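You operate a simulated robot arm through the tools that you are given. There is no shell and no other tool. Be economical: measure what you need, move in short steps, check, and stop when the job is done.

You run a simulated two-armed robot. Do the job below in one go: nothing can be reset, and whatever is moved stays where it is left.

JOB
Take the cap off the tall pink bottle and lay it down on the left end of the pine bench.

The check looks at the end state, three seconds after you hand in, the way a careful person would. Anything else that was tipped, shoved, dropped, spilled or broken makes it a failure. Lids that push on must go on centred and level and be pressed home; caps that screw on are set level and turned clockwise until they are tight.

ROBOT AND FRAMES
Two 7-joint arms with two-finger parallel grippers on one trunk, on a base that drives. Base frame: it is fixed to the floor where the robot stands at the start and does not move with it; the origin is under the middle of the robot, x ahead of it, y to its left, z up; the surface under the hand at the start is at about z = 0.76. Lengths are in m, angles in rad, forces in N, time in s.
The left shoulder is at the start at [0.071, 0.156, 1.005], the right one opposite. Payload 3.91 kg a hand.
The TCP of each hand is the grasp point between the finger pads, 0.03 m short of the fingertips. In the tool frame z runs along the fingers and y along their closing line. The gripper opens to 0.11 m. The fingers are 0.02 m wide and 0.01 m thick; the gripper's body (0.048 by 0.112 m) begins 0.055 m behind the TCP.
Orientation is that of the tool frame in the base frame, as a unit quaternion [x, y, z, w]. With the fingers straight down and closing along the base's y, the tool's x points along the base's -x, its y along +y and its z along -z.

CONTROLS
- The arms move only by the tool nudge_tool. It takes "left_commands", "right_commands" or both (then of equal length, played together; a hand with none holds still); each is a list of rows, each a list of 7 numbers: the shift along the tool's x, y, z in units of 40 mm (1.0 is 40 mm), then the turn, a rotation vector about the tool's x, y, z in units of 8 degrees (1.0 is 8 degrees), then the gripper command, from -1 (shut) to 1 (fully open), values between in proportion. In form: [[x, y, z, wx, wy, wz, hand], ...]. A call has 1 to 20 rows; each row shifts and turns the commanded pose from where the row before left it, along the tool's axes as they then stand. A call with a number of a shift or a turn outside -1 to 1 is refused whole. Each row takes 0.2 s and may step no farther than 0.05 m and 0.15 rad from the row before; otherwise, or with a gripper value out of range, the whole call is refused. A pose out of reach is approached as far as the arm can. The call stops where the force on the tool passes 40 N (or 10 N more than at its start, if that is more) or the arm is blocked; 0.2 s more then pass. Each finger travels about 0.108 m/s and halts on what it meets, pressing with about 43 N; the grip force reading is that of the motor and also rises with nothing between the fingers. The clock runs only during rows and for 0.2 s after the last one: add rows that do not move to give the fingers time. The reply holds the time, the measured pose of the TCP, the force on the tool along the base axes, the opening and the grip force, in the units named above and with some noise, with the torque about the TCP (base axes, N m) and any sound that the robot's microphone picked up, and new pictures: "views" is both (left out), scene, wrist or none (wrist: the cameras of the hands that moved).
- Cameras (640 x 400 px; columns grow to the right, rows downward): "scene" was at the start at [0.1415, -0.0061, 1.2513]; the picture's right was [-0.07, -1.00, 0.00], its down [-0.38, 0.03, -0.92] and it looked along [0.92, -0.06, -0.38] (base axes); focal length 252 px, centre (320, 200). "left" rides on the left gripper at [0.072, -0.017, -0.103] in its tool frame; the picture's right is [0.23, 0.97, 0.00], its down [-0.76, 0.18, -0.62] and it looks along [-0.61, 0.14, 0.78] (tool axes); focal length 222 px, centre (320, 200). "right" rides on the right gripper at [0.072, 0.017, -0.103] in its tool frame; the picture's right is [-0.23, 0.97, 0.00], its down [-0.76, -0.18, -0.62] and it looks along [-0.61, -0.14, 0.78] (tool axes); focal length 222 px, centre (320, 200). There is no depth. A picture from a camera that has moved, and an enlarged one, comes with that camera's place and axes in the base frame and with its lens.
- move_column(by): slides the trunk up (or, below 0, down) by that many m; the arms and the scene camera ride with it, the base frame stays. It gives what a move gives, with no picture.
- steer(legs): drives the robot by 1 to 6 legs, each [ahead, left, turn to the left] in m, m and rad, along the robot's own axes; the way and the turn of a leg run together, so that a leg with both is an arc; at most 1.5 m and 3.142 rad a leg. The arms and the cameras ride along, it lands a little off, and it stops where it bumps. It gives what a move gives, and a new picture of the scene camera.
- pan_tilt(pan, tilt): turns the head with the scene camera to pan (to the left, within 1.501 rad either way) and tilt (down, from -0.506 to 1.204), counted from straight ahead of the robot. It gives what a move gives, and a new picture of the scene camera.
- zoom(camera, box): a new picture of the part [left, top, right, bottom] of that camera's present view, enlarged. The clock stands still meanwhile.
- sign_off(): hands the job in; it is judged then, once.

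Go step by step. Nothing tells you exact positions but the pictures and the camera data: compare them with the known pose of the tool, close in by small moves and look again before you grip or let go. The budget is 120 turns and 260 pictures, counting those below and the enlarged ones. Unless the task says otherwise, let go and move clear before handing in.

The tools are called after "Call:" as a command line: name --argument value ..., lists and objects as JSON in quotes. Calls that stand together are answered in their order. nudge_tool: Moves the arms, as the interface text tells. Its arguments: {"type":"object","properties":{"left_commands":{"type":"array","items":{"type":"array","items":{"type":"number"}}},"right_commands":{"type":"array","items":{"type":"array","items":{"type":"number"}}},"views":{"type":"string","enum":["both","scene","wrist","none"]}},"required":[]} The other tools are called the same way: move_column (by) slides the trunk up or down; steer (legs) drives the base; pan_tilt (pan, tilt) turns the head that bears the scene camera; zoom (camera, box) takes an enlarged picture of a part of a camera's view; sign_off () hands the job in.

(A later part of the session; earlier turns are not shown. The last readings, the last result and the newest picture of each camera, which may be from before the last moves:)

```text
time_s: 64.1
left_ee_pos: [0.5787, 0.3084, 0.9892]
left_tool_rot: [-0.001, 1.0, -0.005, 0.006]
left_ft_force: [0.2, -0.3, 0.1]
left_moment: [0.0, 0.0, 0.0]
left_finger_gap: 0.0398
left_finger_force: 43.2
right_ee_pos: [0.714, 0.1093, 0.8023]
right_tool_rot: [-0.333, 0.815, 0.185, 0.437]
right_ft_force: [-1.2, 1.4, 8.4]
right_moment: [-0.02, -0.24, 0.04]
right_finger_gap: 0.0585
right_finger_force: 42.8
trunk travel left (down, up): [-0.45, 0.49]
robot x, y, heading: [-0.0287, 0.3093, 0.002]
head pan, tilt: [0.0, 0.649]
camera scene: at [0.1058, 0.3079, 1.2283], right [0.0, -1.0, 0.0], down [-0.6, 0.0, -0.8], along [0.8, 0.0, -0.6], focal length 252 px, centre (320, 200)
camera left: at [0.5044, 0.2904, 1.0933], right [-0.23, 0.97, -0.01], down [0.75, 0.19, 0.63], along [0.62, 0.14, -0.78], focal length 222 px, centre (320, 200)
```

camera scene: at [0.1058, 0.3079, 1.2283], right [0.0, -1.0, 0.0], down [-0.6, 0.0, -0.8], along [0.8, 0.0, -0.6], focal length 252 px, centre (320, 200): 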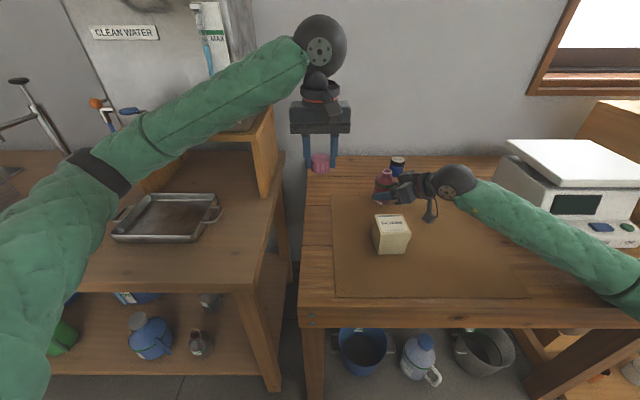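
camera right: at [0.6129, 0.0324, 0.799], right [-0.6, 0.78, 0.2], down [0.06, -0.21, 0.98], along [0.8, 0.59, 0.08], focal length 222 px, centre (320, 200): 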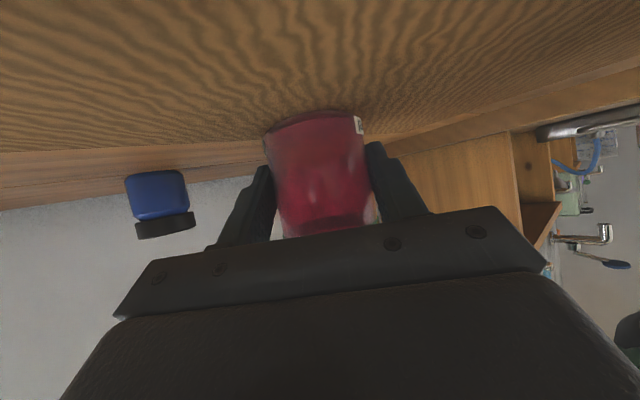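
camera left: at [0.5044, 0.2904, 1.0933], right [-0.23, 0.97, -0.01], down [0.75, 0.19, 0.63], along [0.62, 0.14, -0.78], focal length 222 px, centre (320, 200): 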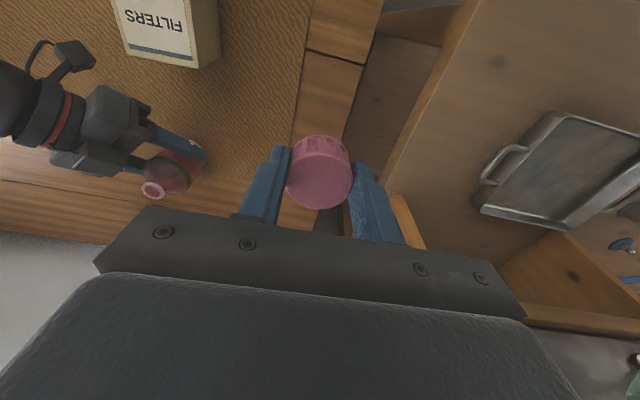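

The bare strip spans y ≈ 0.276–0.355 here, so y ≈ 0.31 is centred. I'll descend to just above the surface.

Call:
nudge_tool --left_commands '[[0, 0.05, 0.9, 0, 0, 0, -0.5], [0, 0, 0.9, 0, 0, 0, -0.5], [0, 0, 0.9, 0, 0, 0, -0.5], [0, 0, 0.9, 0, 0, 0, -0.5], [0, 0, 0.8, 0, 0, 0, -0.5], [0, 0, 0, 0, 0, 0, -0.5]]'

Call:
zoom --camera "scene" --box '[260, 150, 380, 270]'

```text
time_s: 65.7
left_ee_pos: [0.5879, 0.3062, 0.8432]
left_tool_rot: [-0.004, 0.999, 0.0, 0.032]
left_ft_force: [-0.9, 0.1, 1.0]
left_moment: [0.02, -0.04, 0.01]
left_finger_gap: 0.0396
left_finger_force: 42.8
right_ee_pos: [0.7085, 0.1042, 0.809]
right_tool_rot: [-0.33, 0.812, 0.186, 0.444]
right_ft_force: [-0.2, 0.8, -0.5]
right_moment: [-0.04, 0.04, -0.03]
right_finger_gap: 0.0585
right_finger_force: 42.6
trunk travel left (down, up): [-0.45, 0.49]
robot x, y, heading: [-0.0273, 0.3062, -0.004]
head pan, tilt: [0.0, 0.649]
stopped in row 6 (left hand): the arm was blocked; the commanded pose is now the measured one
camera scene: at [0.0981, 0.3008, 1.2316], right [0.0, -1.0, -0.01], down [-0.6, 0.01, -0.8], along [0.8, 0.0, -0.6], focal length 252 px, centre (320, 200)
camera left: at [0.5088, 0.2889, 0.9439], right [-0.23, 0.97, -0.02], down [0.72, 0.18, 0.67], along [0.65, 0.15, -0.74], focal length 222 px, centre (320, 200)
```

scene: 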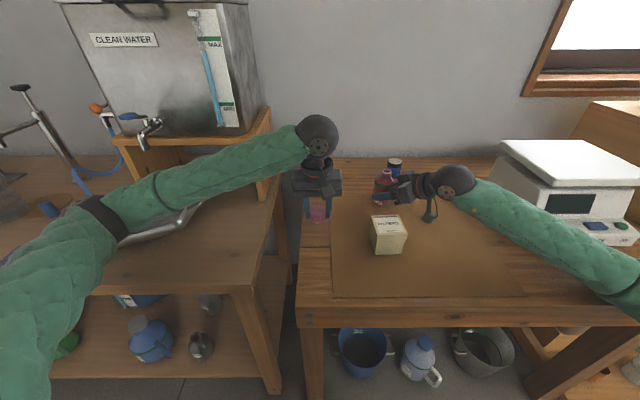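
left: 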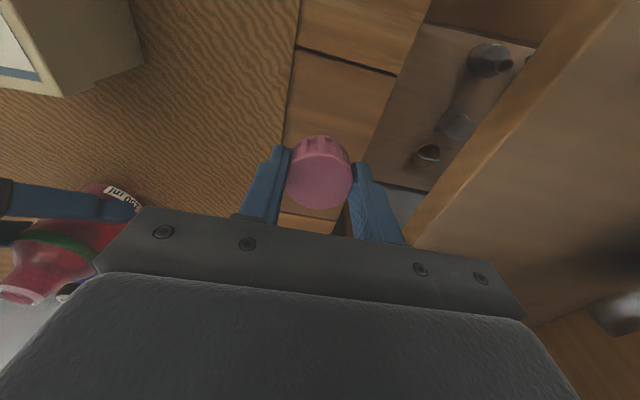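

```text
3.33 times, centred on (320, 210) of scene
camera zoom: at [0.0981, 0.3008, 1.2316], right [0.0, -1.0, -0.01], down [-0.6, 0.01, -0.8], along [0.8, 0.0, -0.6], focal length 839 px, centre (320, 167)
```

zoom: 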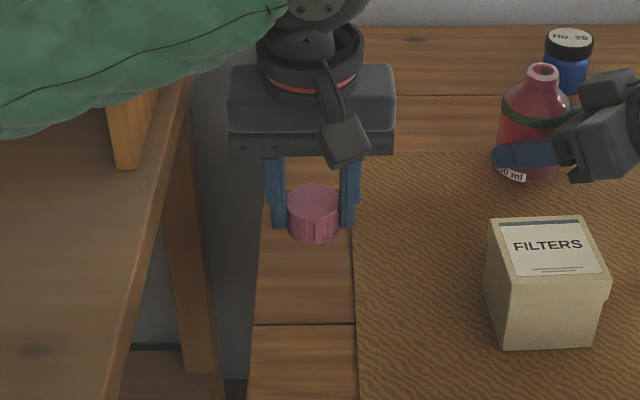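

The left forearm has come down on something over the left bench (the tray area), and the robot leaned a little. I'll raise the left hand at once and check the tray and bottle.

Call:
nudge_tool --left_commands '[[0, 0, -0.6, 0, 0, 0, -0.5], [0, 0, -0.9, 0, 0, 0, -0.5], [0, 0, -0.9, 0, 0, 0, -0.5], [0, 0, -0.9, 0, 0, 0, -0.5], [0, 0, 0, 0, 0, 0, -0.5]]' --views "scene"

Call:
zoom --camera "scene" --box '[80, 120, 480, 270]'

```text
time_s: 66.9
left_ee_pos: [0.5887, 0.3084, 0.9616]
left_tool_rot: [0.001, 1.0, -0.004, 0.02]
left_ft_force: [-0.1, 0.1, -0.4]
left_moment: [0.0, 0.03, -0.03]
left_finger_gap: 0.0393
left_finger_force: 43.3
right_ee_pos: [0.7165, 0.1029, 0.8016]
right_tool_rot: [-0.328, 0.816, 0.182, 0.44]
right_ft_force: [0.4, -3.0, 7.0]
right_moment: [-0.12, -0.31, -0.13]
right_finger_gap: 0.0584
right_finger_force: 42.6
trunk travel left (down, up): [-0.45, 0.49]
robot x, y, heading: [-0.0278, 0.3089, -0.011]
head pan, tilt: [0.0, 0.649]
camera scene: at [0.11, 0.3073, 1.2281], right [-0.01, -1.0, 0.0], down [-0.6, 0.01, -0.8], along [0.8, -0.01, -0.6], focal length 252 px, centre (320, 200)
```

scene: 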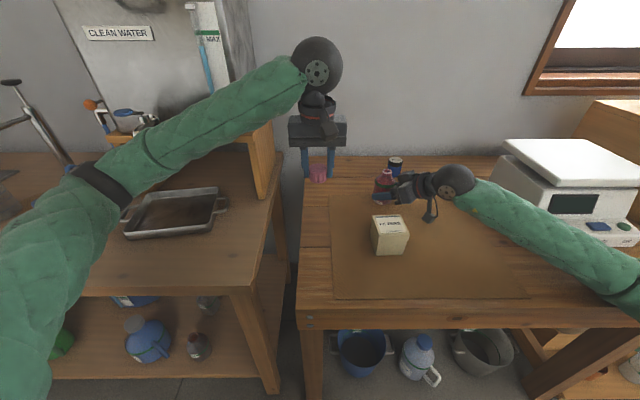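

```text
1.60 times, centred on (280, 195) of scene
camera zoom: at [0.11, 0.3073, 1.2281], right [-0.01, -1.0, 0.0], down [-0.6, 0.01, -0.8], along [0.8, -0.01, -0.6], focal length 403 px, centre (384, 208)
```

zoom: 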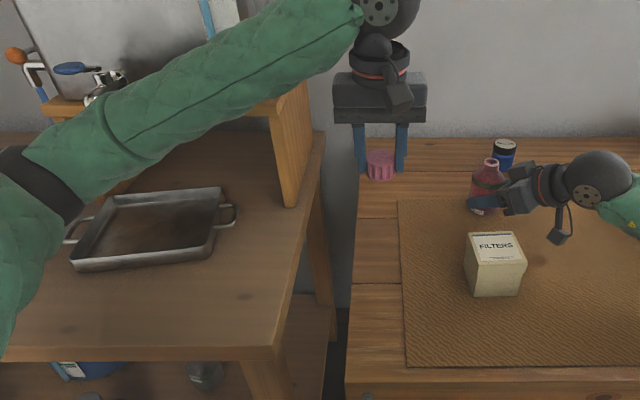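

Lifting freed the arm. Comparing pictures, the metal tray on the left bench has been nudged about 3 cm and turned a few degrees; I'll finish with the bottle and cap and then put the tray back. First I'll release the bottle and withdraw the right hand.

Call:
nudge_tool --right_commands '[[0, 0, 0, 0, 0, 0, 0.15], [0, 0, 0, 0, 0, 0, 0.3], [0, 0, 0, 0, 0, 0, 0.5], [0, 0, 0, 0, 0, 0, 0.8], [0, 0, 0, 0, 0, 0, 0.8]]'

Call:
zoom --camera "scene" --box '[340, 130, 500, 230]'

```text
time_s: 68.1
left_ee_pos: [0.5885, 0.3083, 0.9606]
left_tool_rot: [0.001, 1.0, -0.005, 0.02]
left_ft_force: [-0.6, -0.4, 0.1]
left_moment: [-0.01, 0.0, 0.01]
left_finger_gap: 0.04
left_finger_force: 43.2
right_ee_pos: [0.7164, 0.1034, 0.8011]
right_tool_rot: [-0.33, 0.816, 0.183, 0.439]
right_ft_force: [-1.0, 0.1, -0.3]
right_moment: [0.01, 0.0, -0.01]
right_finger_gap: 0.0989
right_finger_force: 0.1
trunk travel left (down, up): [-0.45, 0.49]
robot x, y, heading: [-0.0227, 0.3062, -0.013]
head pan, tilt: [0.0, 0.649]
camera scene: at [0.1102, 0.3076, 1.2284], right [-0.01, -1.0, 0.0], down [-0.6, 0.0, -0.8], along [0.8, -0.01, -0.6], focal length 252 px, centre (320, 200)
camera right: at [0.6145, 0.0281, 0.798], right [-0.59, 0.78, 0.2], down [0.06, -0.21, 0.98], along [0.81, 0.59, 0.08], focal length 222 px, centre (320, 200)
```

scene: 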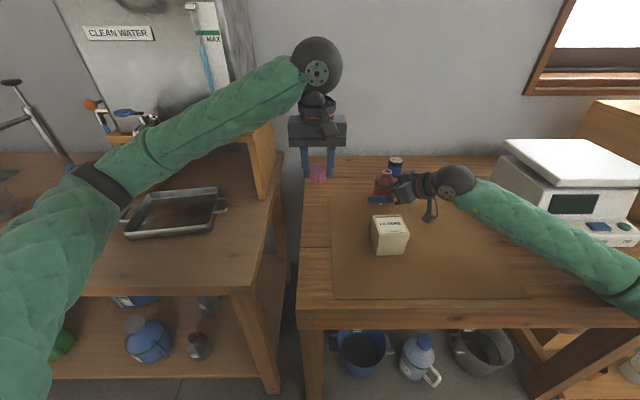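
right: 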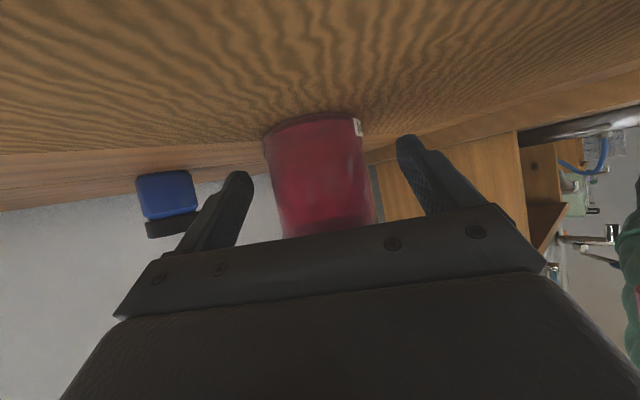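

```text
4.00 times, centred on (420, 180) of scene
camera zoom: at [0.1102, 0.3076, 1.2284], right [-0.01, -1.0, 0.0], down [-0.6, 0.0, -0.8], along [0.8, -0.01, -0.6], focal length 1006 px, centre (-80, 280)
```

zoom: 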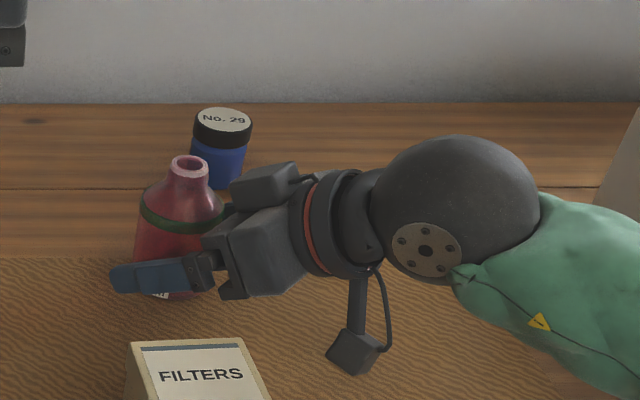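

The bottle stands upright on its own. I'll withdraw the right hand and raise it.

Call:
nudge_tool --right_commands '[[0.38, 0, -0.586, 0, 0, 0, 0.8], [0.38, 0, -0.586, 0, 0, 0, 0.8], [0.38, 0, -0.586, 0, 0, 0, 0.8], [0.38, 0, -0.586, 0, 0, 0, 0.8], [0.38, 0, -0.586, 0, 0, 0, 0.8], [-0.75, 0, -0.48, 0, 0, 0, 0.8], [-0.75, 0, -0.48, 0, 0, 0, 0.8], [-0.75, 0, -0.48, 0, 0, 0, 0.8], [-0.75, 0, -0.48, 0, 0, 0, 0.8], [-0.75, 0, -0.48, 0, 0, 0, 0.8], [-0.75, 0, -0.48, 0, 0, 0, 0.8], [0, 0, 0, 0, 0, 0, 0.8]]' --views "scene"

```text
time_s: 70.7
left_ee_pos: [0.5896, 0.3073, 0.961]
left_tool_rot: [0.001, 1.0, -0.004, 0.02]
left_ft_force: [0.0, -0.3, -0.5]
left_moment: [0.04, 0.0, 0.02]
left_finger_gap: 0.0393
left_finger_force: 42.9
right_ee_pos: [0.6199, 0.0056, 1.0146]
right_tool_rot: [-0.328, 0.817, 0.183, 0.438]
right_ft_force: [0.1, -0.4, -0.8]
right_moment: [0.0, 0.01, 0.0]
right_finger_gap: 0.0988
right_finger_force: 0.1
trunk travel left (down, up): [-0.45, 0.49]
robot x, y, heading: [-0.0259, 0.3075, -0.014]
head pan, tilt: [0.0, 0.649]
camera scene: at [0.1114, 0.3069, 1.2282], right [-0.01, -1.0, 0.0], down [-0.6, 0.01, -0.8], along [0.8, -0.01, -0.6], focal length 252 px, centre (320, 200)
```

scene: 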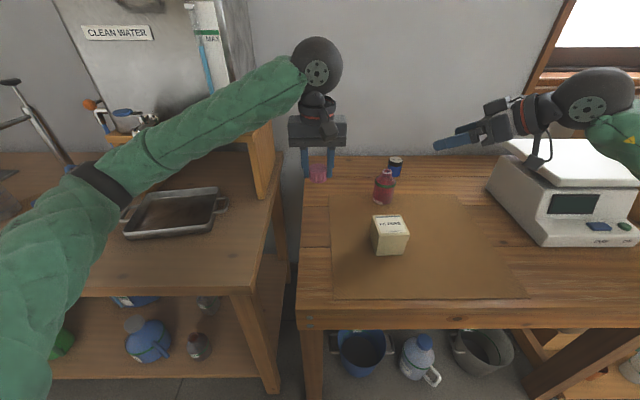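

The bottle and neighbours look fine. I'll raise the trunk 0.3 m so the left forearm comes down more steeply and clears the left bench.

Call:
move_column --by 0.3

Call:
pan_tilt --pan 0.25 --tilt 0.9

```text
time_s: 73.7
left_ee_pos: [0.5896, 0.3062, 1.2611]
left_tool_rot: [0.001, 1.0, -0.005, 0.019]
left_ft_force: [-0.4, 0.1, -1.5]
left_moment: [-0.03, 0.0, 0.0]
left_finger_gap: 0.0393
left_finger_force: 43.4
right_ee_pos: [0.6209, 0.0063, 1.3149]
right_tool_rot: [-0.329, 0.816, 0.183, 0.438]
right_ft_force: [0.1, 0.3, -0.5]
right_moment: [0.01, 0.0, 0.01]
right_finger_gap: 0.099
right_finger_force: 0.1
trunk travel left (down, up): [-0.75, 0.19]
robot x, y, heading: [-0.0239, 0.3078, -0.011]
head pan, tilt: [0.0, 0.649]
```

```text
time_s: 74.4
left_ee_pos: [0.5892, 0.3072, 1.2607]
left_tool_rot: [0.002, 1.0, -0.004, 0.02]
left_ft_force: [0.5, -0.1, 0.1]
left_moment: [0.01, -0.01, 0.02]
left_finger_gap: 0.0394
left_finger_force: 43.3
right_ee_pos: [0.6195, 0.0061, 1.3149]
right_tool_rot: [-0.329, 0.816, 0.183, 0.438]
right_ft_force: [0.2, 0.6, 0.1]
right_moment: [0.02, -0.01, 0.03]
right_finger_gap: 0.099
right_finger_force: 0.0
trunk travel left (down, up): [-0.75, 0.19]
robot x, y, heading: [-0.0215, 0.3092, -0.012]
head pan, tilt: [0.25, 0.901]
camera scene: at [0.0981, 0.3257, 1.5078], right [0.24, -0.97, 0.0], down [-0.76, -0.19, -0.62], along [0.6, 0.15, -0.78], focal length 252 px, centre (320, 200)
```

scene: 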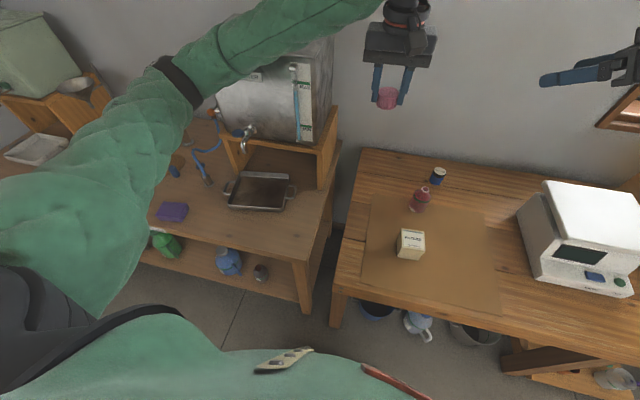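

Good overhead view. I'll level the left hand and lower the cap to z ≈ 0.88, then check clearances.

Call:
nudge_tool --left_commands '[[0, 0.1, 0, 0, 0.286, 0, -0.5], [0, 0, 1, 0, 0, 0, -0.5], [0, 0, 1, 0, 0, 0, -0.5], [0, 0, 1, 0, 0, 0, -0.5], [0, 0, 1, 0, 0, 0, -0.5], [0, 0, 1, 0, 0, 0, -0.5], [0, 0, 1, 0, 0, 0, -0.5], [0, 0, 1, 0, 0, 0, -0.5], [0, 0, 1, 0, 0, 0, -0.5], [0, 0, 1, 0, 0, 0, -0.5], [0, 0, 0, 0, 0, 0, -0.5]]'

```text
time_s: 76.8
left_ee_pos: [0.5878, 0.3065, 0.901]
left_tool_rot: [0.001, 1.0, -0.005, -0.001]
left_ft_force: [-0.3, 0.0, -0.3]
left_moment: [-0.01, -0.03, 0.04]
left_finger_gap: 0.0395
left_finger_force: 43.0
right_ee_pos: [0.6196, 0.0053, 1.3145]
right_tool_rot: [-0.328, 0.816, 0.183, 0.439]
right_ft_force: [0.0, -0.1, 0.4]
right_moment: [0.01, -0.01, 0.03]
right_finger_gap: 0.0991
right_finger_force: 0.1
trunk travel left (down, up): [-0.75, 0.19]
robot x, y, heading: [-0.0237, 0.3098, -0.008]
head pan, tilt: [0.25, 0.901]
camera scene: at [0.098, 0.3257, 1.5078], right [0.24, -0.97, 0.0], down [-0.76, -0.19, -0.62], along [0.6, 0.15, -0.78], focal length 252 px, centre (320, 200)
camera left: at [0.5159, 0.2897, 1.0065], right [-0.23, 0.97, -0.01], down [0.76, 0.18, 0.62], along [0.61, 0.13, -0.78], focal length 222 px, centre (320, 200)
```

scene: 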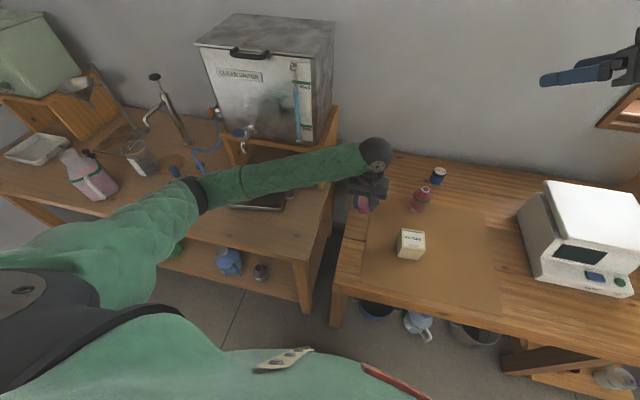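
left: 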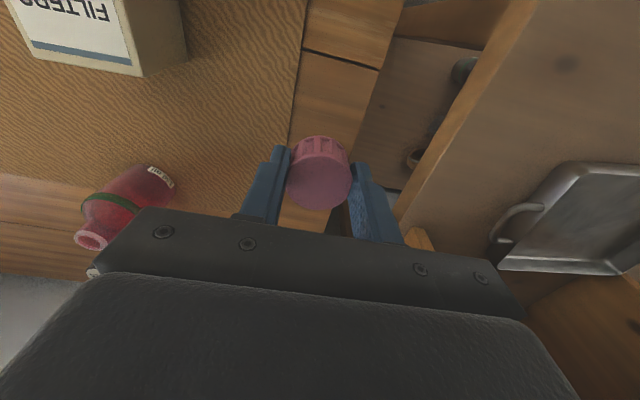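

The elbow is now well above the left bench. I'll go down to just above contact.

Call:
nudge_tool --left_commands '[[0, 0.14, 0.8, 0, 0, 0, -0.5], [0, 0, 0.8, 0, 0, 0, -0.5], [0, 0, 0.7, 0, 0, 0, -0.5], [0, 0, 0, 0, 0, 0, -0.5]]' --views "wrist"

Call:
zoom --camera "scene" --box '[310, 150, 430, 270]'

```text
time_s: 77.8
left_ee_pos: [0.59, 0.3129, 0.8098]
left_tool_rot: [0.0, 1.0, -0.004, -0.001]
left_ft_force: [-0.2, -0.3, 0.8]
left_moment: [-0.03, 0.0, 0.01]
left_finger_gap: 0.0393
left_finger_force: 43.1
right_ee_pos: [0.62, 0.0071, 1.3135]
right_tool_rot: [-0.328, 0.817, 0.182, 0.438]
right_ft_force: [-0.1, 0.7, -0.2]
right_moment: [-0.01, -0.01, 0.02]
right_finger_gap: 0.099
right_finger_force: 0.0
trunk travel left (down, up): [-0.75, 0.19]
robot x, y, heading: [-0.0206, 0.3092, -0.013]
head pan, tilt: [0.25, 0.901]
camera left: at [0.5174, 0.2956, 0.9151], right [-0.23, 0.97, -0.01], down [0.76, 0.18, 0.62], along [0.61, 0.13, -0.78], focal length 222 px, centre (320, 200)
```

left: 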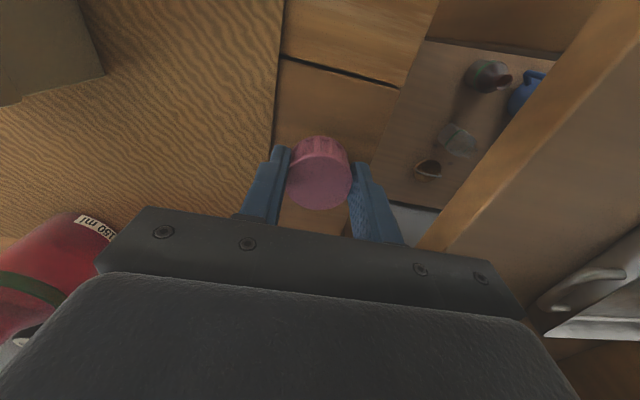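

```text
3.33 times, centred on (370, 210) of scene
camera zoom: at [0.098, 0.3257, 1.5078], right [0.24, -0.97, 0.0], down [-0.76, -0.19, -0.62], along [0.6, 0.15, -0.78], focal length 839 px, centre (153, 167)
```

zoom: 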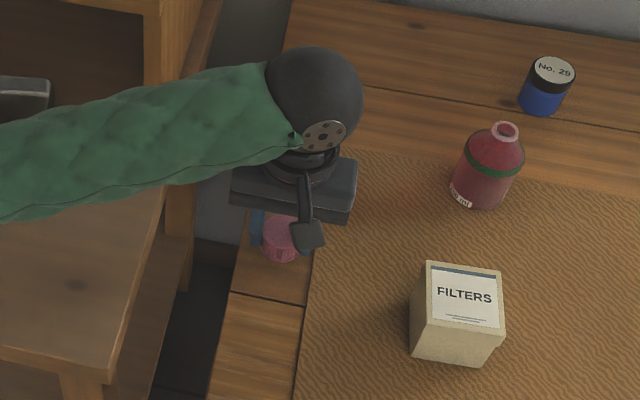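

The cap is over the bare strip with nearly 2 cm margin on both sides. I'll lower in small steps till it touches.

Call:
nudge_tool --left_commands '[[0, 0, 0.1, 0, 0, 0, -0.5], [0, 0, 0.1, 0, 0, 0, -0.5], [0, 0, 0.1, 0, 0, 0, -0.5], [0, 0, 0, 0, 0, 0, -0.5]]' --views "none"

Call:
nudge_tool --left_commands '[[0, 0, 0.05, 0, 0, 0, -0.5], [0, 0, 0.05, 0, 0, 0, -0.5], [0, 0, 0, 0, 0, 0, -0.5]]' --views "none"

Call:
zoom --camera "left" --box '[220, 100, 420, 250]'

```text
time_s: 78.8
left_ee_pos: [0.5884, 0.3129, 0.798]
left_tool_rot: [0.0, 1.0, -0.003, -0.001]
left_ft_force: [0.2, 0.7, -0.2]
left_moment: [0.01, 0.0, -0.01]
left_finger_gap: 0.0389
left_finger_force: 42.7
right_ee_pos: [0.6194, 0.0064, 1.3141]
right_tool_rot: [-0.329, 0.816, 0.183, 0.438]
right_ft_force: [0.3, -0.5, -0.3]
right_moment: [0.0, 0.02, -0.01]
right_finger_gap: 0.0988
right_finger_force: 0.0
trunk travel left (down, up): [-0.75, 0.19]
robot x, y, heading: [-0.0272, 0.3068, -0.006]
head pan, tilt: [0.25, 0.901]
```

```text
time_s: 79.6
left_ee_pos: [0.5888, 0.3128, 0.7936]
left_tool_rot: [0.001, 1.0, -0.004, 0.001]
left_ft_force: [5.0, 1.5, 22.7]
left_moment: [0.4, -0.38, -0.06]
left_finger_gap: 0.0391
left_finger_force: 43.1
right_ee_pos: [0.6189, 0.0074, 1.3145]
right_tool_rot: [-0.328, 0.816, 0.182, 0.44]
right_ft_force: [-0.9, 0.7, 0.9]
right_moment: [-0.04, -0.03, 0.02]
right_finger_gap: 0.0991
right_finger_force: 0.1
trunk travel left (down, up): [-0.75, 0.19]
robot x, y, heading: [-0.0265, 0.3092, -0.007]
head pan, tilt: [0.25, 0.901]
```

```text
2.67 times, centred on (320, 175) of left
camera zoom: at [0.5161, 0.2961, 0.9002], right [-0.23, 0.97, -0.01], down [0.76, 0.18, 0.62], along [0.61, 0.13, -0.78], focal length 592 px, centre (320, 267)
```

zoom: 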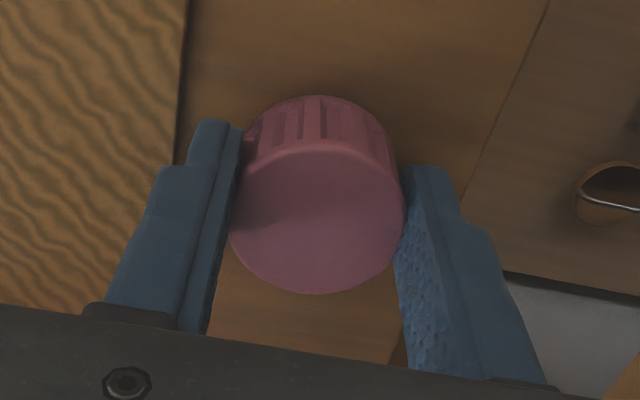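

Contact: 23 N at z 0.7936, with the cap sitting on the wood. I'll open gently and lift away.

Call:
nudge_tool --left_commands '[[0, 0, -0.025, 0, 0, 0, -0.5], [0, 0, 0, 0, 0, 0, -0.2], [0, 0, 0, 0, 0, 0, 0.0], [0, 0, 0, 0, 0, 0, 0.15], [0, 0, 0, 0, 0, 0, 0.15], [0, 0, -0.4, 0, 0, 0, 0.15], [0, 0, -0.8, 0, 0, 0, 0.15], [0, 0, -1, 0, 0, 0, 0.15], [0, 0, -1, 0, 0, 0, 0.15], [0, 0, -1, 0, 0, 0, 0.15], [0, 0, -1, 0, 0, 0, 0.15], [0, 0, 0, 0, 0, 0, 0.15]]'

Call:
zoom --camera "scene" --box '[310, 150, 430, 270]'

```text
time_s: 82.2
left_ee_pos: [0.5898, 0.3135, 1.0008]
left_tool_rot: [0.001, 1.0, -0.004, -0.001]
left_ft_force: [0.3, 0.7, -0.4]
left_moment: [0.02, 0.02, -0.03]
left_finger_gap: 0.0635
left_finger_force: 0.1
right_ee_pos: [0.6206, 0.0068, 1.3139]
right_tool_rot: [-0.329, 0.816, 0.183, 0.439]
right_ft_force: [0.3, -0.1, 0.0]
right_moment: [0.01, -0.02, -0.01]
right_finger_gap: 0.0986
right_finger_force: 0.0
trunk travel left (down, up): [-0.75, 0.19]
robot x, y, heading: [-0.0265, 0.3108, -0.009]
head pan, tilt: [0.25, 0.901]
camera scene: at [0.0983, 0.3262, 1.5077], right [0.24, -0.97, 0.0], down [-0.76, -0.19, -0.62], along [0.6, 0.15, -0.78], focal length 252 px, centre (320, 200)
camera left: at [0.5174, 0.2968, 1.1055], right [-0.23, 0.97, -0.01], down [0.76, 0.18, 0.62], along [0.61, 0.13, -0.78], focal length 222 px, centre (320, 200)
```

scene: 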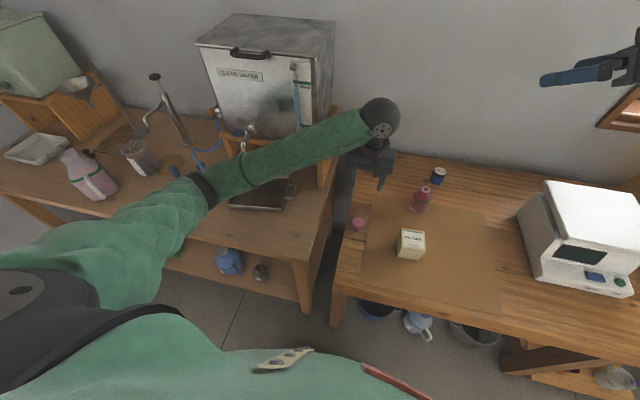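
left: 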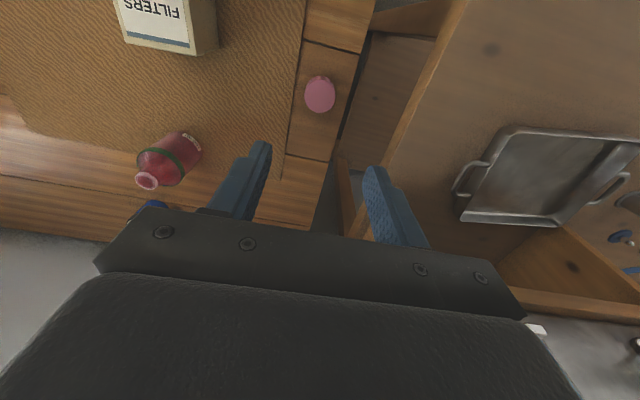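

```text
3.33 times, centred on (370, 210) of scene
camera zoom: at [0.0983, 0.3262, 1.5077], right [0.24, -0.97, 0.0], down [-0.76, -0.19, -0.62], along [0.6, 0.15, -0.78], focal length 839 px, centre (153, 167)
```

zoom: 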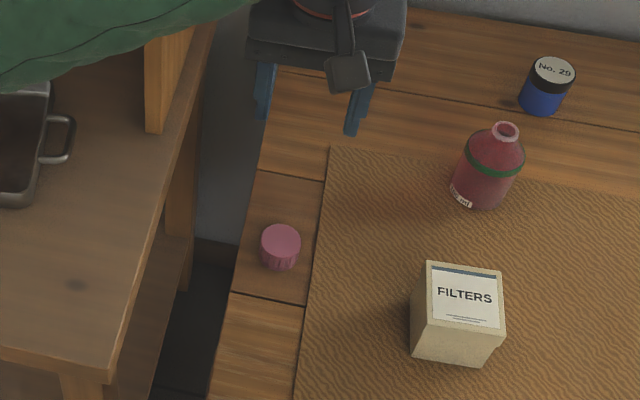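

The cap is laid flat on the left end of the bench and the bottle is standing. Now I'll restore the tray I bumped: I'll take the left hand up over it for a proper look.

Call:
nudge_tool --left_commands '[[0.389, 0.833, -0.278, 0, 0, 0, 0.15], [0.389, 0.833, -0.278, 0, 0, 0, 0.15], [0.389, 0.833, -0.278, 0, 0, 0, 0.15], [0.389, 0.833, -0.278, 0, 0, 0, 0.15], [0.389, 0.833, -0.278, 0, 0, 0, 0.15], [0.389, 0.833, -0.278, 0, 0, 0, 0.15], [0.389, 0.833, -0.278, 0, 0, 0, 0.15], [0.389, 0.833, -0.278, 0, 0, 0, 0.15], [0.389, 0.833, -0.278, 0, 0, 0, 0.15], [0, 0, 0, 0, 0, 0, 0.15]]'

Call:
pan_tilt --pan 0.45 --tilt 0.75

```text
time_s: 84.4
left_ee_pos: [0.4512, 0.6142, 1.0995]
left_tool_rot: [0.001, 1.0, -0.005, -0.001]
left_ft_force: [0.7, 0.4, 0.2]
left_moment: [0.0, 0.0, -0.03]
left_finger_gap: 0.0629
left_finger_force: 0.1
right_ee_pos: [0.6205, 0.0046, 1.3133]
right_tool_rot: [-0.329, 0.816, 0.184, 0.438]
right_ft_force: [-0.4, 0.4, -0.2]
right_moment: [0.02, 0.02, 0.03]
right_finger_gap: 0.0992
right_finger_force: 0.1
trunk travel left (down, up): [-0.75, 0.19]
robot x, y, heading: [-0.0226, 0.3093, -0.006]
head pan, tilt: [0.25, 0.901]
camera scene: at [0.0994, 0.3251, 1.5076], right [0.24, -0.97, 0.0], down [-0.76, -0.19, -0.62], along [0.6, 0.15, -0.78], focal length 252 px, centre (320, 200)
camera left: at [0.3785, 0.5973, 1.2053], right [-0.23, 0.97, -0.01], down [0.76, 0.18, 0.62], along [0.61, 0.13, -0.78], focal length 222 px, centre (320, 200)
```

scene: 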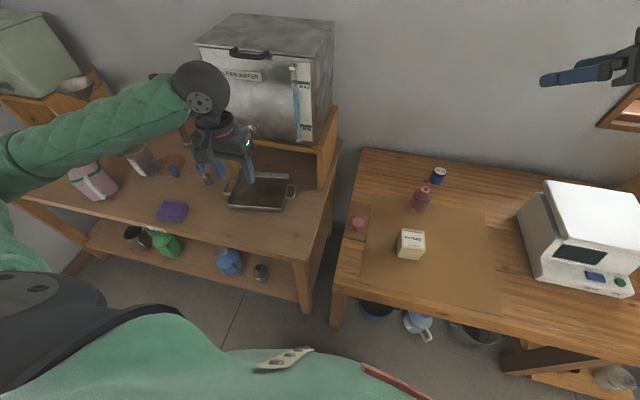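
left: 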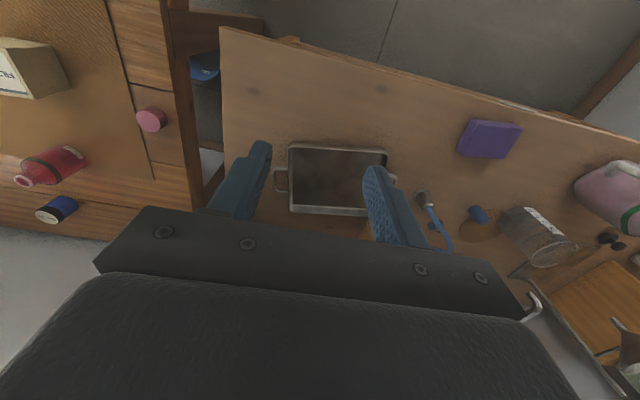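

```text
time_s: 85.2
left_ee_pos: [0.4495, 0.614, 1.0999]
left_tool_rot: [0.001, 1.0, -0.004, -0.001]
left_ft_force: [-0.2, 0.1, -0.2]
left_moment: [0.02, -0.01, 0.02]
left_finger_gap: 0.0632
left_finger_force: 0.0
right_ee_pos: [0.6183, 0.0072, 1.3146]
right_tool_rot: [-0.329, 0.816, 0.183, 0.439]
right_ft_force: [-0.4, 0.6, -0.2]
right_moment: [0.0, 0.01, -0.02]
right_finger_gap: 0.099
right_finger_force: 0.0
trunk travel left (down, up): [-0.75, 0.19]
robot x, y, heading: [-0.0216, 0.3077, -0.01]
head pan, tilt: [0.45, 0.75]
camera scene: at [0.0992, 0.3436, 1.5197], right [0.43, -0.9, 0.0], down [-0.62, -0.29, -0.73], along [0.66, 0.31, -0.68], focal length 252 px, centre (320, 200)
```

scene: 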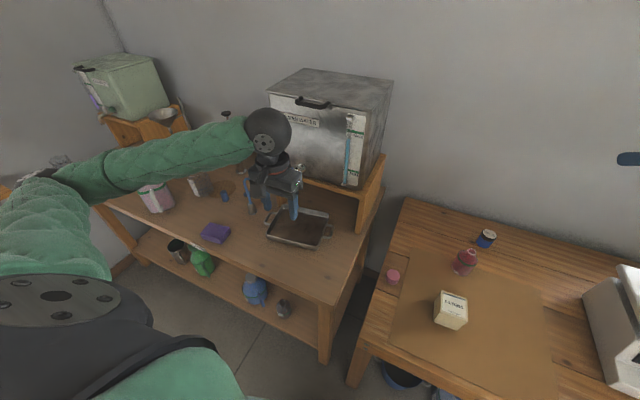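

The left camera sees the whole tray; I'll zoom to measure it.

Call:
zoom --camera "left" --box '[230, 110, 430, 235]'

```text
3.20 times, centred on (330, 172) of left
camera zoom: at [0.3772, 0.598, 1.2056], right [-0.23, 0.97, -0.01], down [0.76, 0.18, 0.62], along [0.61, 0.13, -0.78], focal length 711 px, centre (288, 288)
```

zoom: 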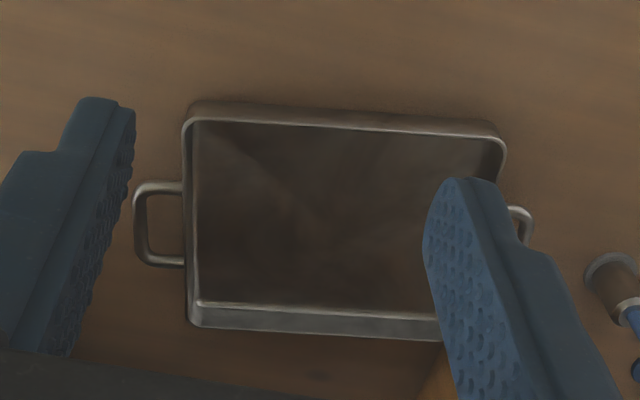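

Measured now: front rim corners (0.584, 0.577) and (0.556, 0.774), i.e. turned about 0.15 rad counter-clockwise. From the early pictures it was square with its front rim middle near (0.545, 0.70). I'll grip the front wall with the left hand and put it back, going first above the wall and yawing.

Call:
nudge_tool --left_commands '[[-0.6, 0.308, 0.5, 0, 0, 0, 0.15], [-0.6, 0.308, 0.5, 0, 0, 0, 0.15], [-0.6, 0.308, 0.5, 0, 0, 0, 0.15], [-0.6, 0.308, 0.5, 0, 0, 0, 0.15], [-0.6, 0.308, 0.5, 0, 0, 0, 0.15], [0, 0, 0, 0, 0, 0, 0.15]]' --views "none"

Call:
nudge_tool --left_commands '[[0, 0, 0, 0, 0, 0.925, 0], [0, 0, 0, 0, 0, 0.925, 0], [0, 0, 0, 0, 0, 0.925, 0], [0, 0, 0, 0, 0, 0.925, 0], [0, 0, 0, 0, 0, 0.925, 0], [0, 0, 0, 0, 0, 0.925, 0], [0, 0, 0, 0, 0, 0.925, 0], [0, 0, 0, 0, 0, 0.925, 0], [0, 0, 0, 0, 0, 0.925, 0], [0, 0, 0, 0, 0, 0.925, 0], [0, 0, 0, 0, 0, 0.925, 0], [0, 0, 0, 0, 0, 0, 0]]'

Call:
zoom --camera "scene" --box '[180, 100, 400, 270]'

```text
time_s: 86.4
left_ee_pos: [0.5613, 0.6731, 1.0038]
left_tool_rot: [0.004, 1.0, -0.004, -0.004]
left_ft_force: [-16.8, -0.1, 4.5]
left_moment: [0.07, -1.18, 0.28]
left_finger_gap: 0.0631
left_finger_force: 0.0
right_ee_pos: [0.6196, 0.0074, 1.3139]
right_tool_rot: [-0.33, 0.816, 0.183, 0.438]
right_ft_force: [0.3, 1.3, -0.1]
right_moment: [0.01, -0.04, 0.0]
right_finger_gap: 0.099
right_finger_force: 0.1
trunk travel left (down, up): [-0.75, 0.19]
robot x, y, heading: [-0.025, 0.3107, -0.008]
head pan, tilt: [0.45, 0.75]
stopped in row 6 (left hand): the force on the tool passed its limit at 71 N (the readings are from after the stop); the commanded pose is now the measured one
```

```text
time_s: 87.7
left_ee_pos: [0.5595, 0.6815, 1.0022]
left_tool_rot: [0.327, 0.945, -0.003, -0.004]
left_ft_force: [-23.9, 28.3, -0.2]
left_moment: [-1.67, -1.45, 1.94]
left_finger_gap: 0.0552
left_finger_force: 0.1
right_ee_pos: [0.6201, 0.0117, 1.3154]
right_tool_rot: [-0.331, 0.815, 0.184, 0.438]
right_ft_force: [0.1, -0.2, 0.7]
right_moment: [0.04, 0.01, 0.03]
right_finger_gap: 0.0992
right_finger_force: 0.0
trunk travel left (down, up): [-0.75, 0.19]
robot x, y, heading: [-0.0287, 0.3097, -0.002]
head pan, tilt: [0.45, 0.75]
stopped in row 6 (left hand): the force on the tool passed its limit at 46 N (the readings are from after the stop); the commanded pose is now the measured one
camera scene: at [0.0973, 0.3451, 1.5198], right [0.43, -0.9, 0.0], down [-0.61, -0.3, -0.73], along [0.66, 0.32, -0.68], focal length 252 px, centre (320, 200)
camera left: at [0.492, 0.7122, 1.1083], right [0.42, 0.91, -0.01], down [0.71, -0.33, 0.62], along [0.56, -0.27, -0.79], focal length 222 px, centre (320, 200)
```

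scene: 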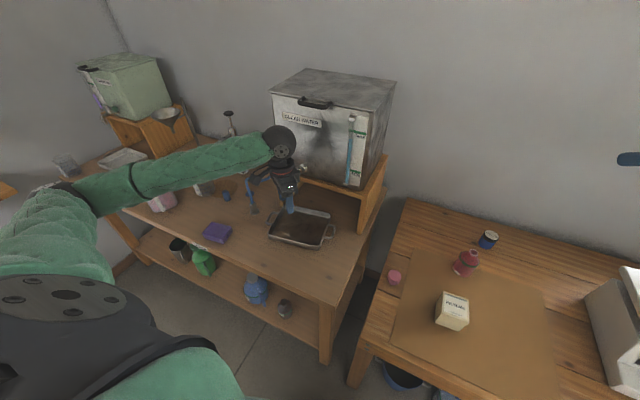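
left: 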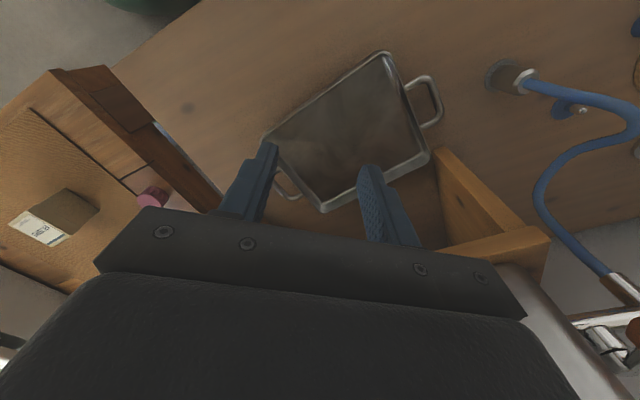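

```text
2.35 times, centred on (290, 185) of scene
camera zoom: at [0.0973, 0.3451, 1.5198], right [0.43, -0.9, 0.0], down [-0.61, -0.3, -0.73], along [0.66, 0.32, -0.68], focal length 592 px, centre (391, 235)
```

zoom: 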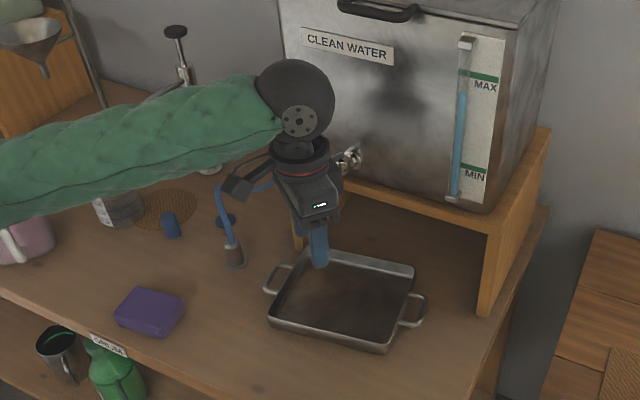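

The left wrist met the water tank's tap, which sticks out above the tray. I'll back the left hand off; the right hand can reach the tray's right handle from the other side without passing the tap.

Call:
nudge_tool --left_commands '[[0.786, -0.618, 0, 0, 0, 0, 0], [0.786, -0.618, 0, 0, 0, 0, 0], [0.786, -0.618, -0.3, 0, 0, 0, 0], [0, 0, 0, 0, 0, -0.95, 0], [0, 0, 0, 0, 0, -0.95, 0], [0, 0, 0, 0, 0, -0.95, 0], [0, 0, 0, 0, 0, -0.95, 0], [0, 0, 0, 0, 0, -0.95, 0], [0.1, 0.9, -0.3, 0, 0, 0, 0], [0.1, 0.9, -0.3, 0, 0, 0, 0], [0.1, 0.9, -0.3, 0, 0, 0, 0], [0, 0, 0, 0, 0, 0, 0]]'

Call:
zoom --camera "scene" --box '[180, 60, 420, 270]'

```text
time_s: 90.3
left_ee_pos: [0.4322, 0.7869, 1.0524]
left_tool_rot: [0.004, 1.0, -0.003, -0.005]
left_ft_force: [-0.2, 0.3, 0.8]
left_moment: [0.01, -0.02, 0.01]
left_finger_gap: 0.0551
left_finger_force: 0.0
right_ee_pos: [0.6204, 0.0113, 1.3144]
right_tool_rot: [-0.33, 0.816, 0.184, 0.438]
right_ft_force: [0.4, -0.5, -0.5]
right_moment: [0.0, 0.03, -0.01]
right_finger_gap: 0.0989
right_finger_force: 0.0
trunk travel left (down, up): [-0.75, 0.19]
robot x, y, heading: [-0.0226, 0.3089, -0.003]
head pan, tilt: [0.45, 0.75]
camera scene: at [0.0996, 0.3448, 1.5196], right [0.43, -0.9, 0.0], down [-0.62, -0.29, -0.73], along [0.66, 0.32, -0.68], focal length 252 px, centre (320, 200)
camera left: at [0.3606, 0.7702, 1.1582], right [-0.22, 0.98, 0.0], down [0.77, 0.17, 0.62], along [0.6, 0.13, -0.79], focal length 222 px, centre (320, 200)
```

scene: 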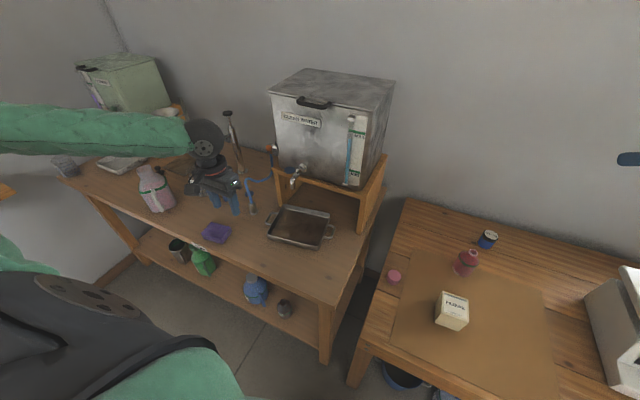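
left: 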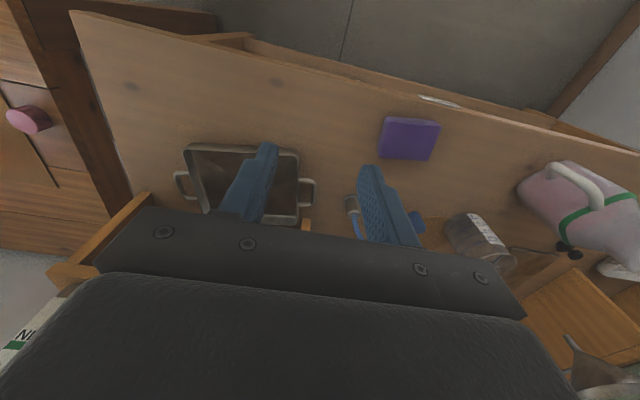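

```text
1.90 times, centred on (300, 165) of scene
camera zoom: at [0.0996, 0.3448, 1.5196], right [0.43, -0.9, 0.0], down [-0.62, -0.29, -0.73], along [0.66, 0.32, -0.68], focal length 479 px, centre (358, 267)
```

zoom: 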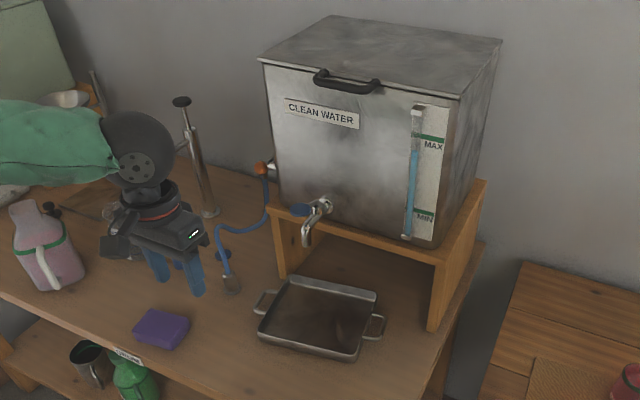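

The tap and tank look unchanged. Now I'll bring the right hand upright (tool down, yaw ≈ 8.6°) and carry it high to above the tray's right handle at about (0.676, 0.554).

Call:
nudge_tool --right_commands '[[0, 0, 0, 0, 0.906, 0, 0], [0, 0, 0, 0, 0.906, 0, 0], [0, 0, 0, 0, 0.906, 0, 0], [0, 0, 0, 0, 0.906, 0, 0], [0, 0, 0, 0, 0.906, 0, 0], [0, 0, 0, 0, 0.906, 0, 0], [0, 0, 0, 0, 0.906, 0, 0], [0, 0, 0, 0, 0.906, 0, 0], [0, 0, 0, 0, 0, 0.9, 0], [0, 0, 0, 0, 0, 0.9, 0], [0, 0, 0, 0, 0, 0.9, 0], [0, 0, 0, 0, 0, 0.9, 0], [0, 0, 0, 0, 0, 0.9, 0], [0, 0, 0, 0, 0, 0, 0]]' --views "none"

Call:
nudge_tool --right_commands '[[-0.15, 0.88, 0.25, 0, 0, 0, 0], [-0.15, 0.88, 0.25, 0, 0, 0, 0], [-0.15, 0.88, 0.25, 0, 0, 0, 0], [-0.15, 0.88, 0.25, 0, 0, 0, 0], [-0.15, 0.88, 0.25, 0, 0, 0, 0], [-0.15, 0.88, 0.25, 0, 0, 0, 0], [-0.15, 0.88, 0.25, 0, 0, 0, 0], [-0.15, 0.88, 0.25, 0, 0, 0, 0], [-0.15, 0.88, 0.25, 0, 0, 0, 0], [-0.15, 0.88, 0.25, 0, 0, 0, 0], [-0.15, 0.88, 0.25, 0, 0, 0, 0], [-0.15, 0.88, 0.25, 0, 0, 0, 0], [-0.15, 0.88, 0.25, 0, 0, 0, 0], [0, 0, 0, 0, 0, 0, 0]]'

```text
time_s: 93.3
left_ee_pos: [0.4323, 0.7862, 1.0524]
left_tool_rot: [0.005, 1.0, -0.003, -0.005]
left_ft_force: [0.0, -0.1, -0.3]
left_moment: [-0.01, 0.02, 0.01]
left_finger_gap: 0.0549
left_finger_force: 0.1
right_ee_pos: [0.622, 0.0092, 1.3138]
right_tool_rot: [-0.072, 0.997, -0.004, -0.012]
right_ft_force: [0.0, 0.0, -0.1]
right_moment: [0.01, -0.03, 0.0]
right_finger_gap: 0.0548
right_finger_force: 0.0
trunk travel left (down, up): [-0.75, 0.19]
robot x, y, heading: [-0.0229, 0.3106, -0.006]
head pan, tilt: [0.45, 0.75]
```

```text
time_s: 96.3
left_ee_pos: [0.431, 0.7857, 1.0529]
left_tool_rot: [0.005, 1.0, -0.002, -0.004]
left_ft_force: [-0.5, -0.2, -0.1]
left_moment: [0.03, 0.01, 0.0]
left_finger_gap: 0.0549
left_finger_force: 0.0
right_ee_pos: [0.6299, 0.4724, 1.1809]
right_tool_rot: [-0.073, 0.997, -0.003, -0.012]
right_ft_force: [-0.1, -0.6, -0.3]
right_moment: [0.02, -0.03, 0.02]
right_finger_gap: 0.0553
right_finger_force: 0.0
trunk travel left (down, up): [-0.75, 0.19]
robot x, y, heading: [-0.0246, 0.3107, -0.011]
head pan, tilt: [0.45, 0.75]
camera scene: at [0.0991, 0.3433, 1.5197], right [0.43, -0.9, 0.0], down [-0.62, -0.29, -0.73], along [0.66, 0.32, -0.68], focal length 252 px, centre (320, 200)
camera right: at [0.5592, 0.4787, 1.286], right [0.08, 1.0, -0.01], down [0.79, -0.06, 0.61], along [0.6, -0.06, -0.8], focal length 222 px, centre (320, 200)
```

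scene: 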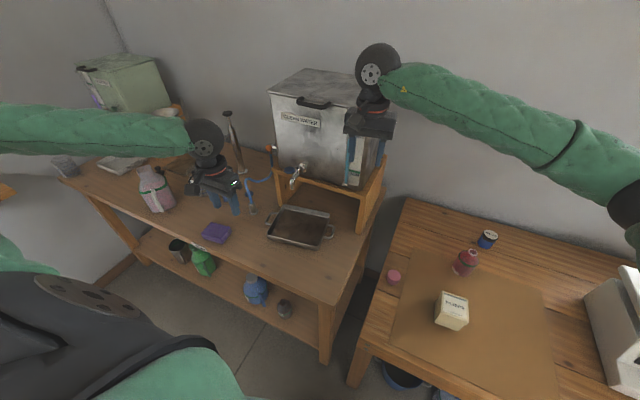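
right: 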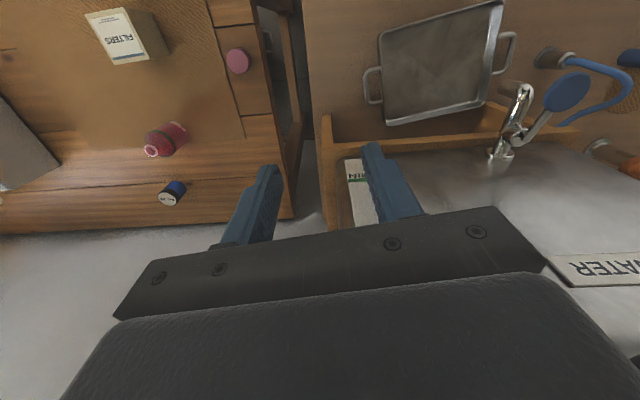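

A nice top view. I'll zoom on the tray to refine the handle's place and the tray angle.

Call:
zoom --camera "right" --box '[340, 0, 540, 130]'

```text
3.08 times, centred on (440, 65) of right
camera zoom: at [0.5592, 0.4787, 1.286], right [0.08, 1.0, -0.01], down [0.79, -0.06, 0.61], along [0.6, -0.06, -0.8], focal length 684 px, centre (-49, 615)
```

zoom: 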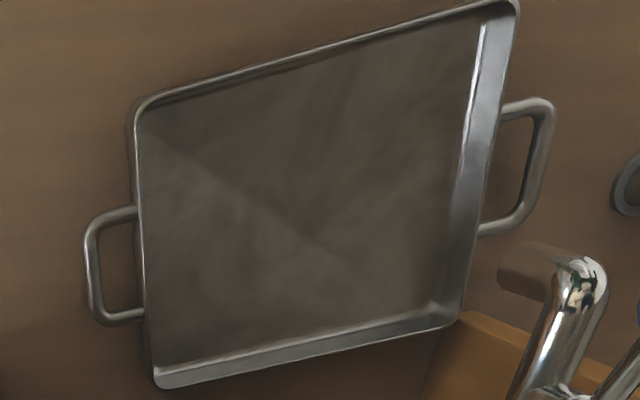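

Consistent measure: the tray is turned ≈ 0.14 rad with its front-right rim corner near (0.577, 0.579); it was square with that corner near (0.54, 0.604). There is 5 cm of free right wall ahead of the handle, so I'll grip there, at (0.603, 0.584).

Call:
nudge_tool --right_commands '[[0.05, 0.575, 0.9, 0, 0, 0, 0], [0.05, 0.575, 0.9, 0, 0, 0, 0], [0.05, 0.575, 0.9, 0, 0, 0, 0], [0.05, 0.575, 0.9, 0, 0, 0, 0], [0.05, 0.575, 0.9, 0, 0, 0, 0], [0, 0, 0.5, 0, 0, 0, 0], [0, 0, 0.5, 0, 0, 0, 0], [0, 0, 0.5, 0, 0, 0, 0], [0, 0, 0, 0, 0, 0, 0]]'

Call:
zoom --camera "right" --box '[220, 0, 480, 240]'

```text
time_s: 98.3
left_ee_pos: [0.4329, 0.7857, 1.0523]
left_tool_rot: [0.005, 1.0, -0.002, -0.004]
left_ft_force: [0.5, 0.7, -0.6]
left_moment: [-0.02, 0.0, -0.02]
left_finger_gap: 0.0551
left_finger_force: 0.0
right_ee_pos: [0.5965, 0.5834, 0.9399]
right_tool_rot: [-0.073, 0.997, -0.003, -0.011]
right_ft_force: [0.1, 0.6, -0.5]
right_moment: [-0.01, 0.03, 0.02]
right_finger_gap: 0.055
right_finger_force: 0.0
trunk travel left (down, up): [-0.75, 0.19]
robot x, y, heading: [-0.0258, 0.306, -0.002]
head pan, tilt: [0.45, 0.75]
camera scene: at [0.0989, 0.3446, 1.5197], right [0.43, -0.9, 0.0], down [-0.62, -0.29, -0.73], along [0.66, 0.32, -0.68], focal length 252 px, centre (320, 200)
camera right: at [0.5242, 0.5896, 1.0446], right [0.08, 1.0, -0.01], down [0.79, -0.06, 0.61], along [0.6, -0.06, -0.8], focal length 222 px, centre (320, 200)
```

scene: 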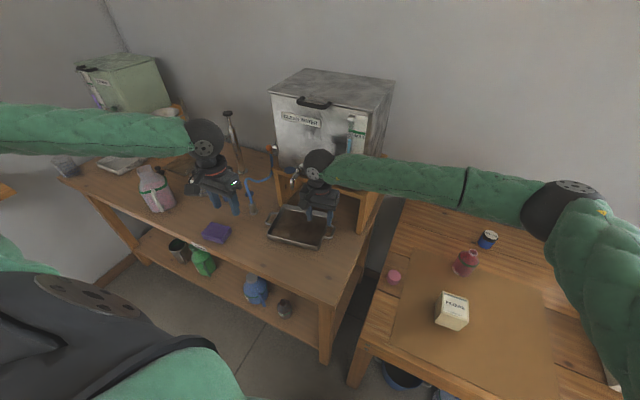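
right: 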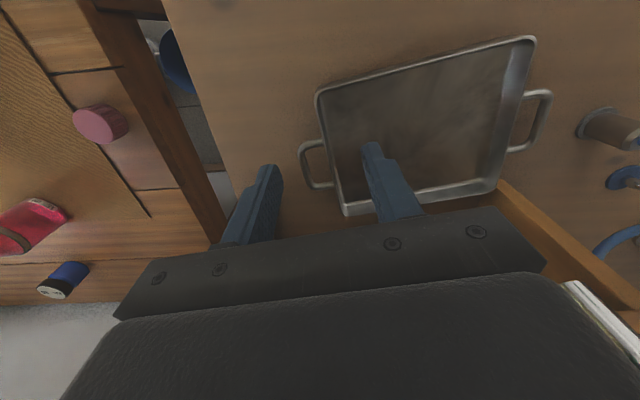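

```text
1.67 times, centred on (350, 120) of right
camera zoom: at [0.5242, 0.5896, 1.0446], right [0.08, 1.0, -0.01], down [0.79, -0.06, 0.61], along [0.6, -0.06, -0.8], focal length 370 px, centre (270, 333)
```

zoom: 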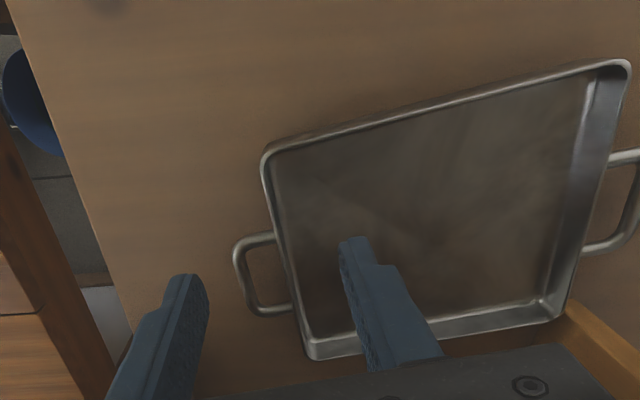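

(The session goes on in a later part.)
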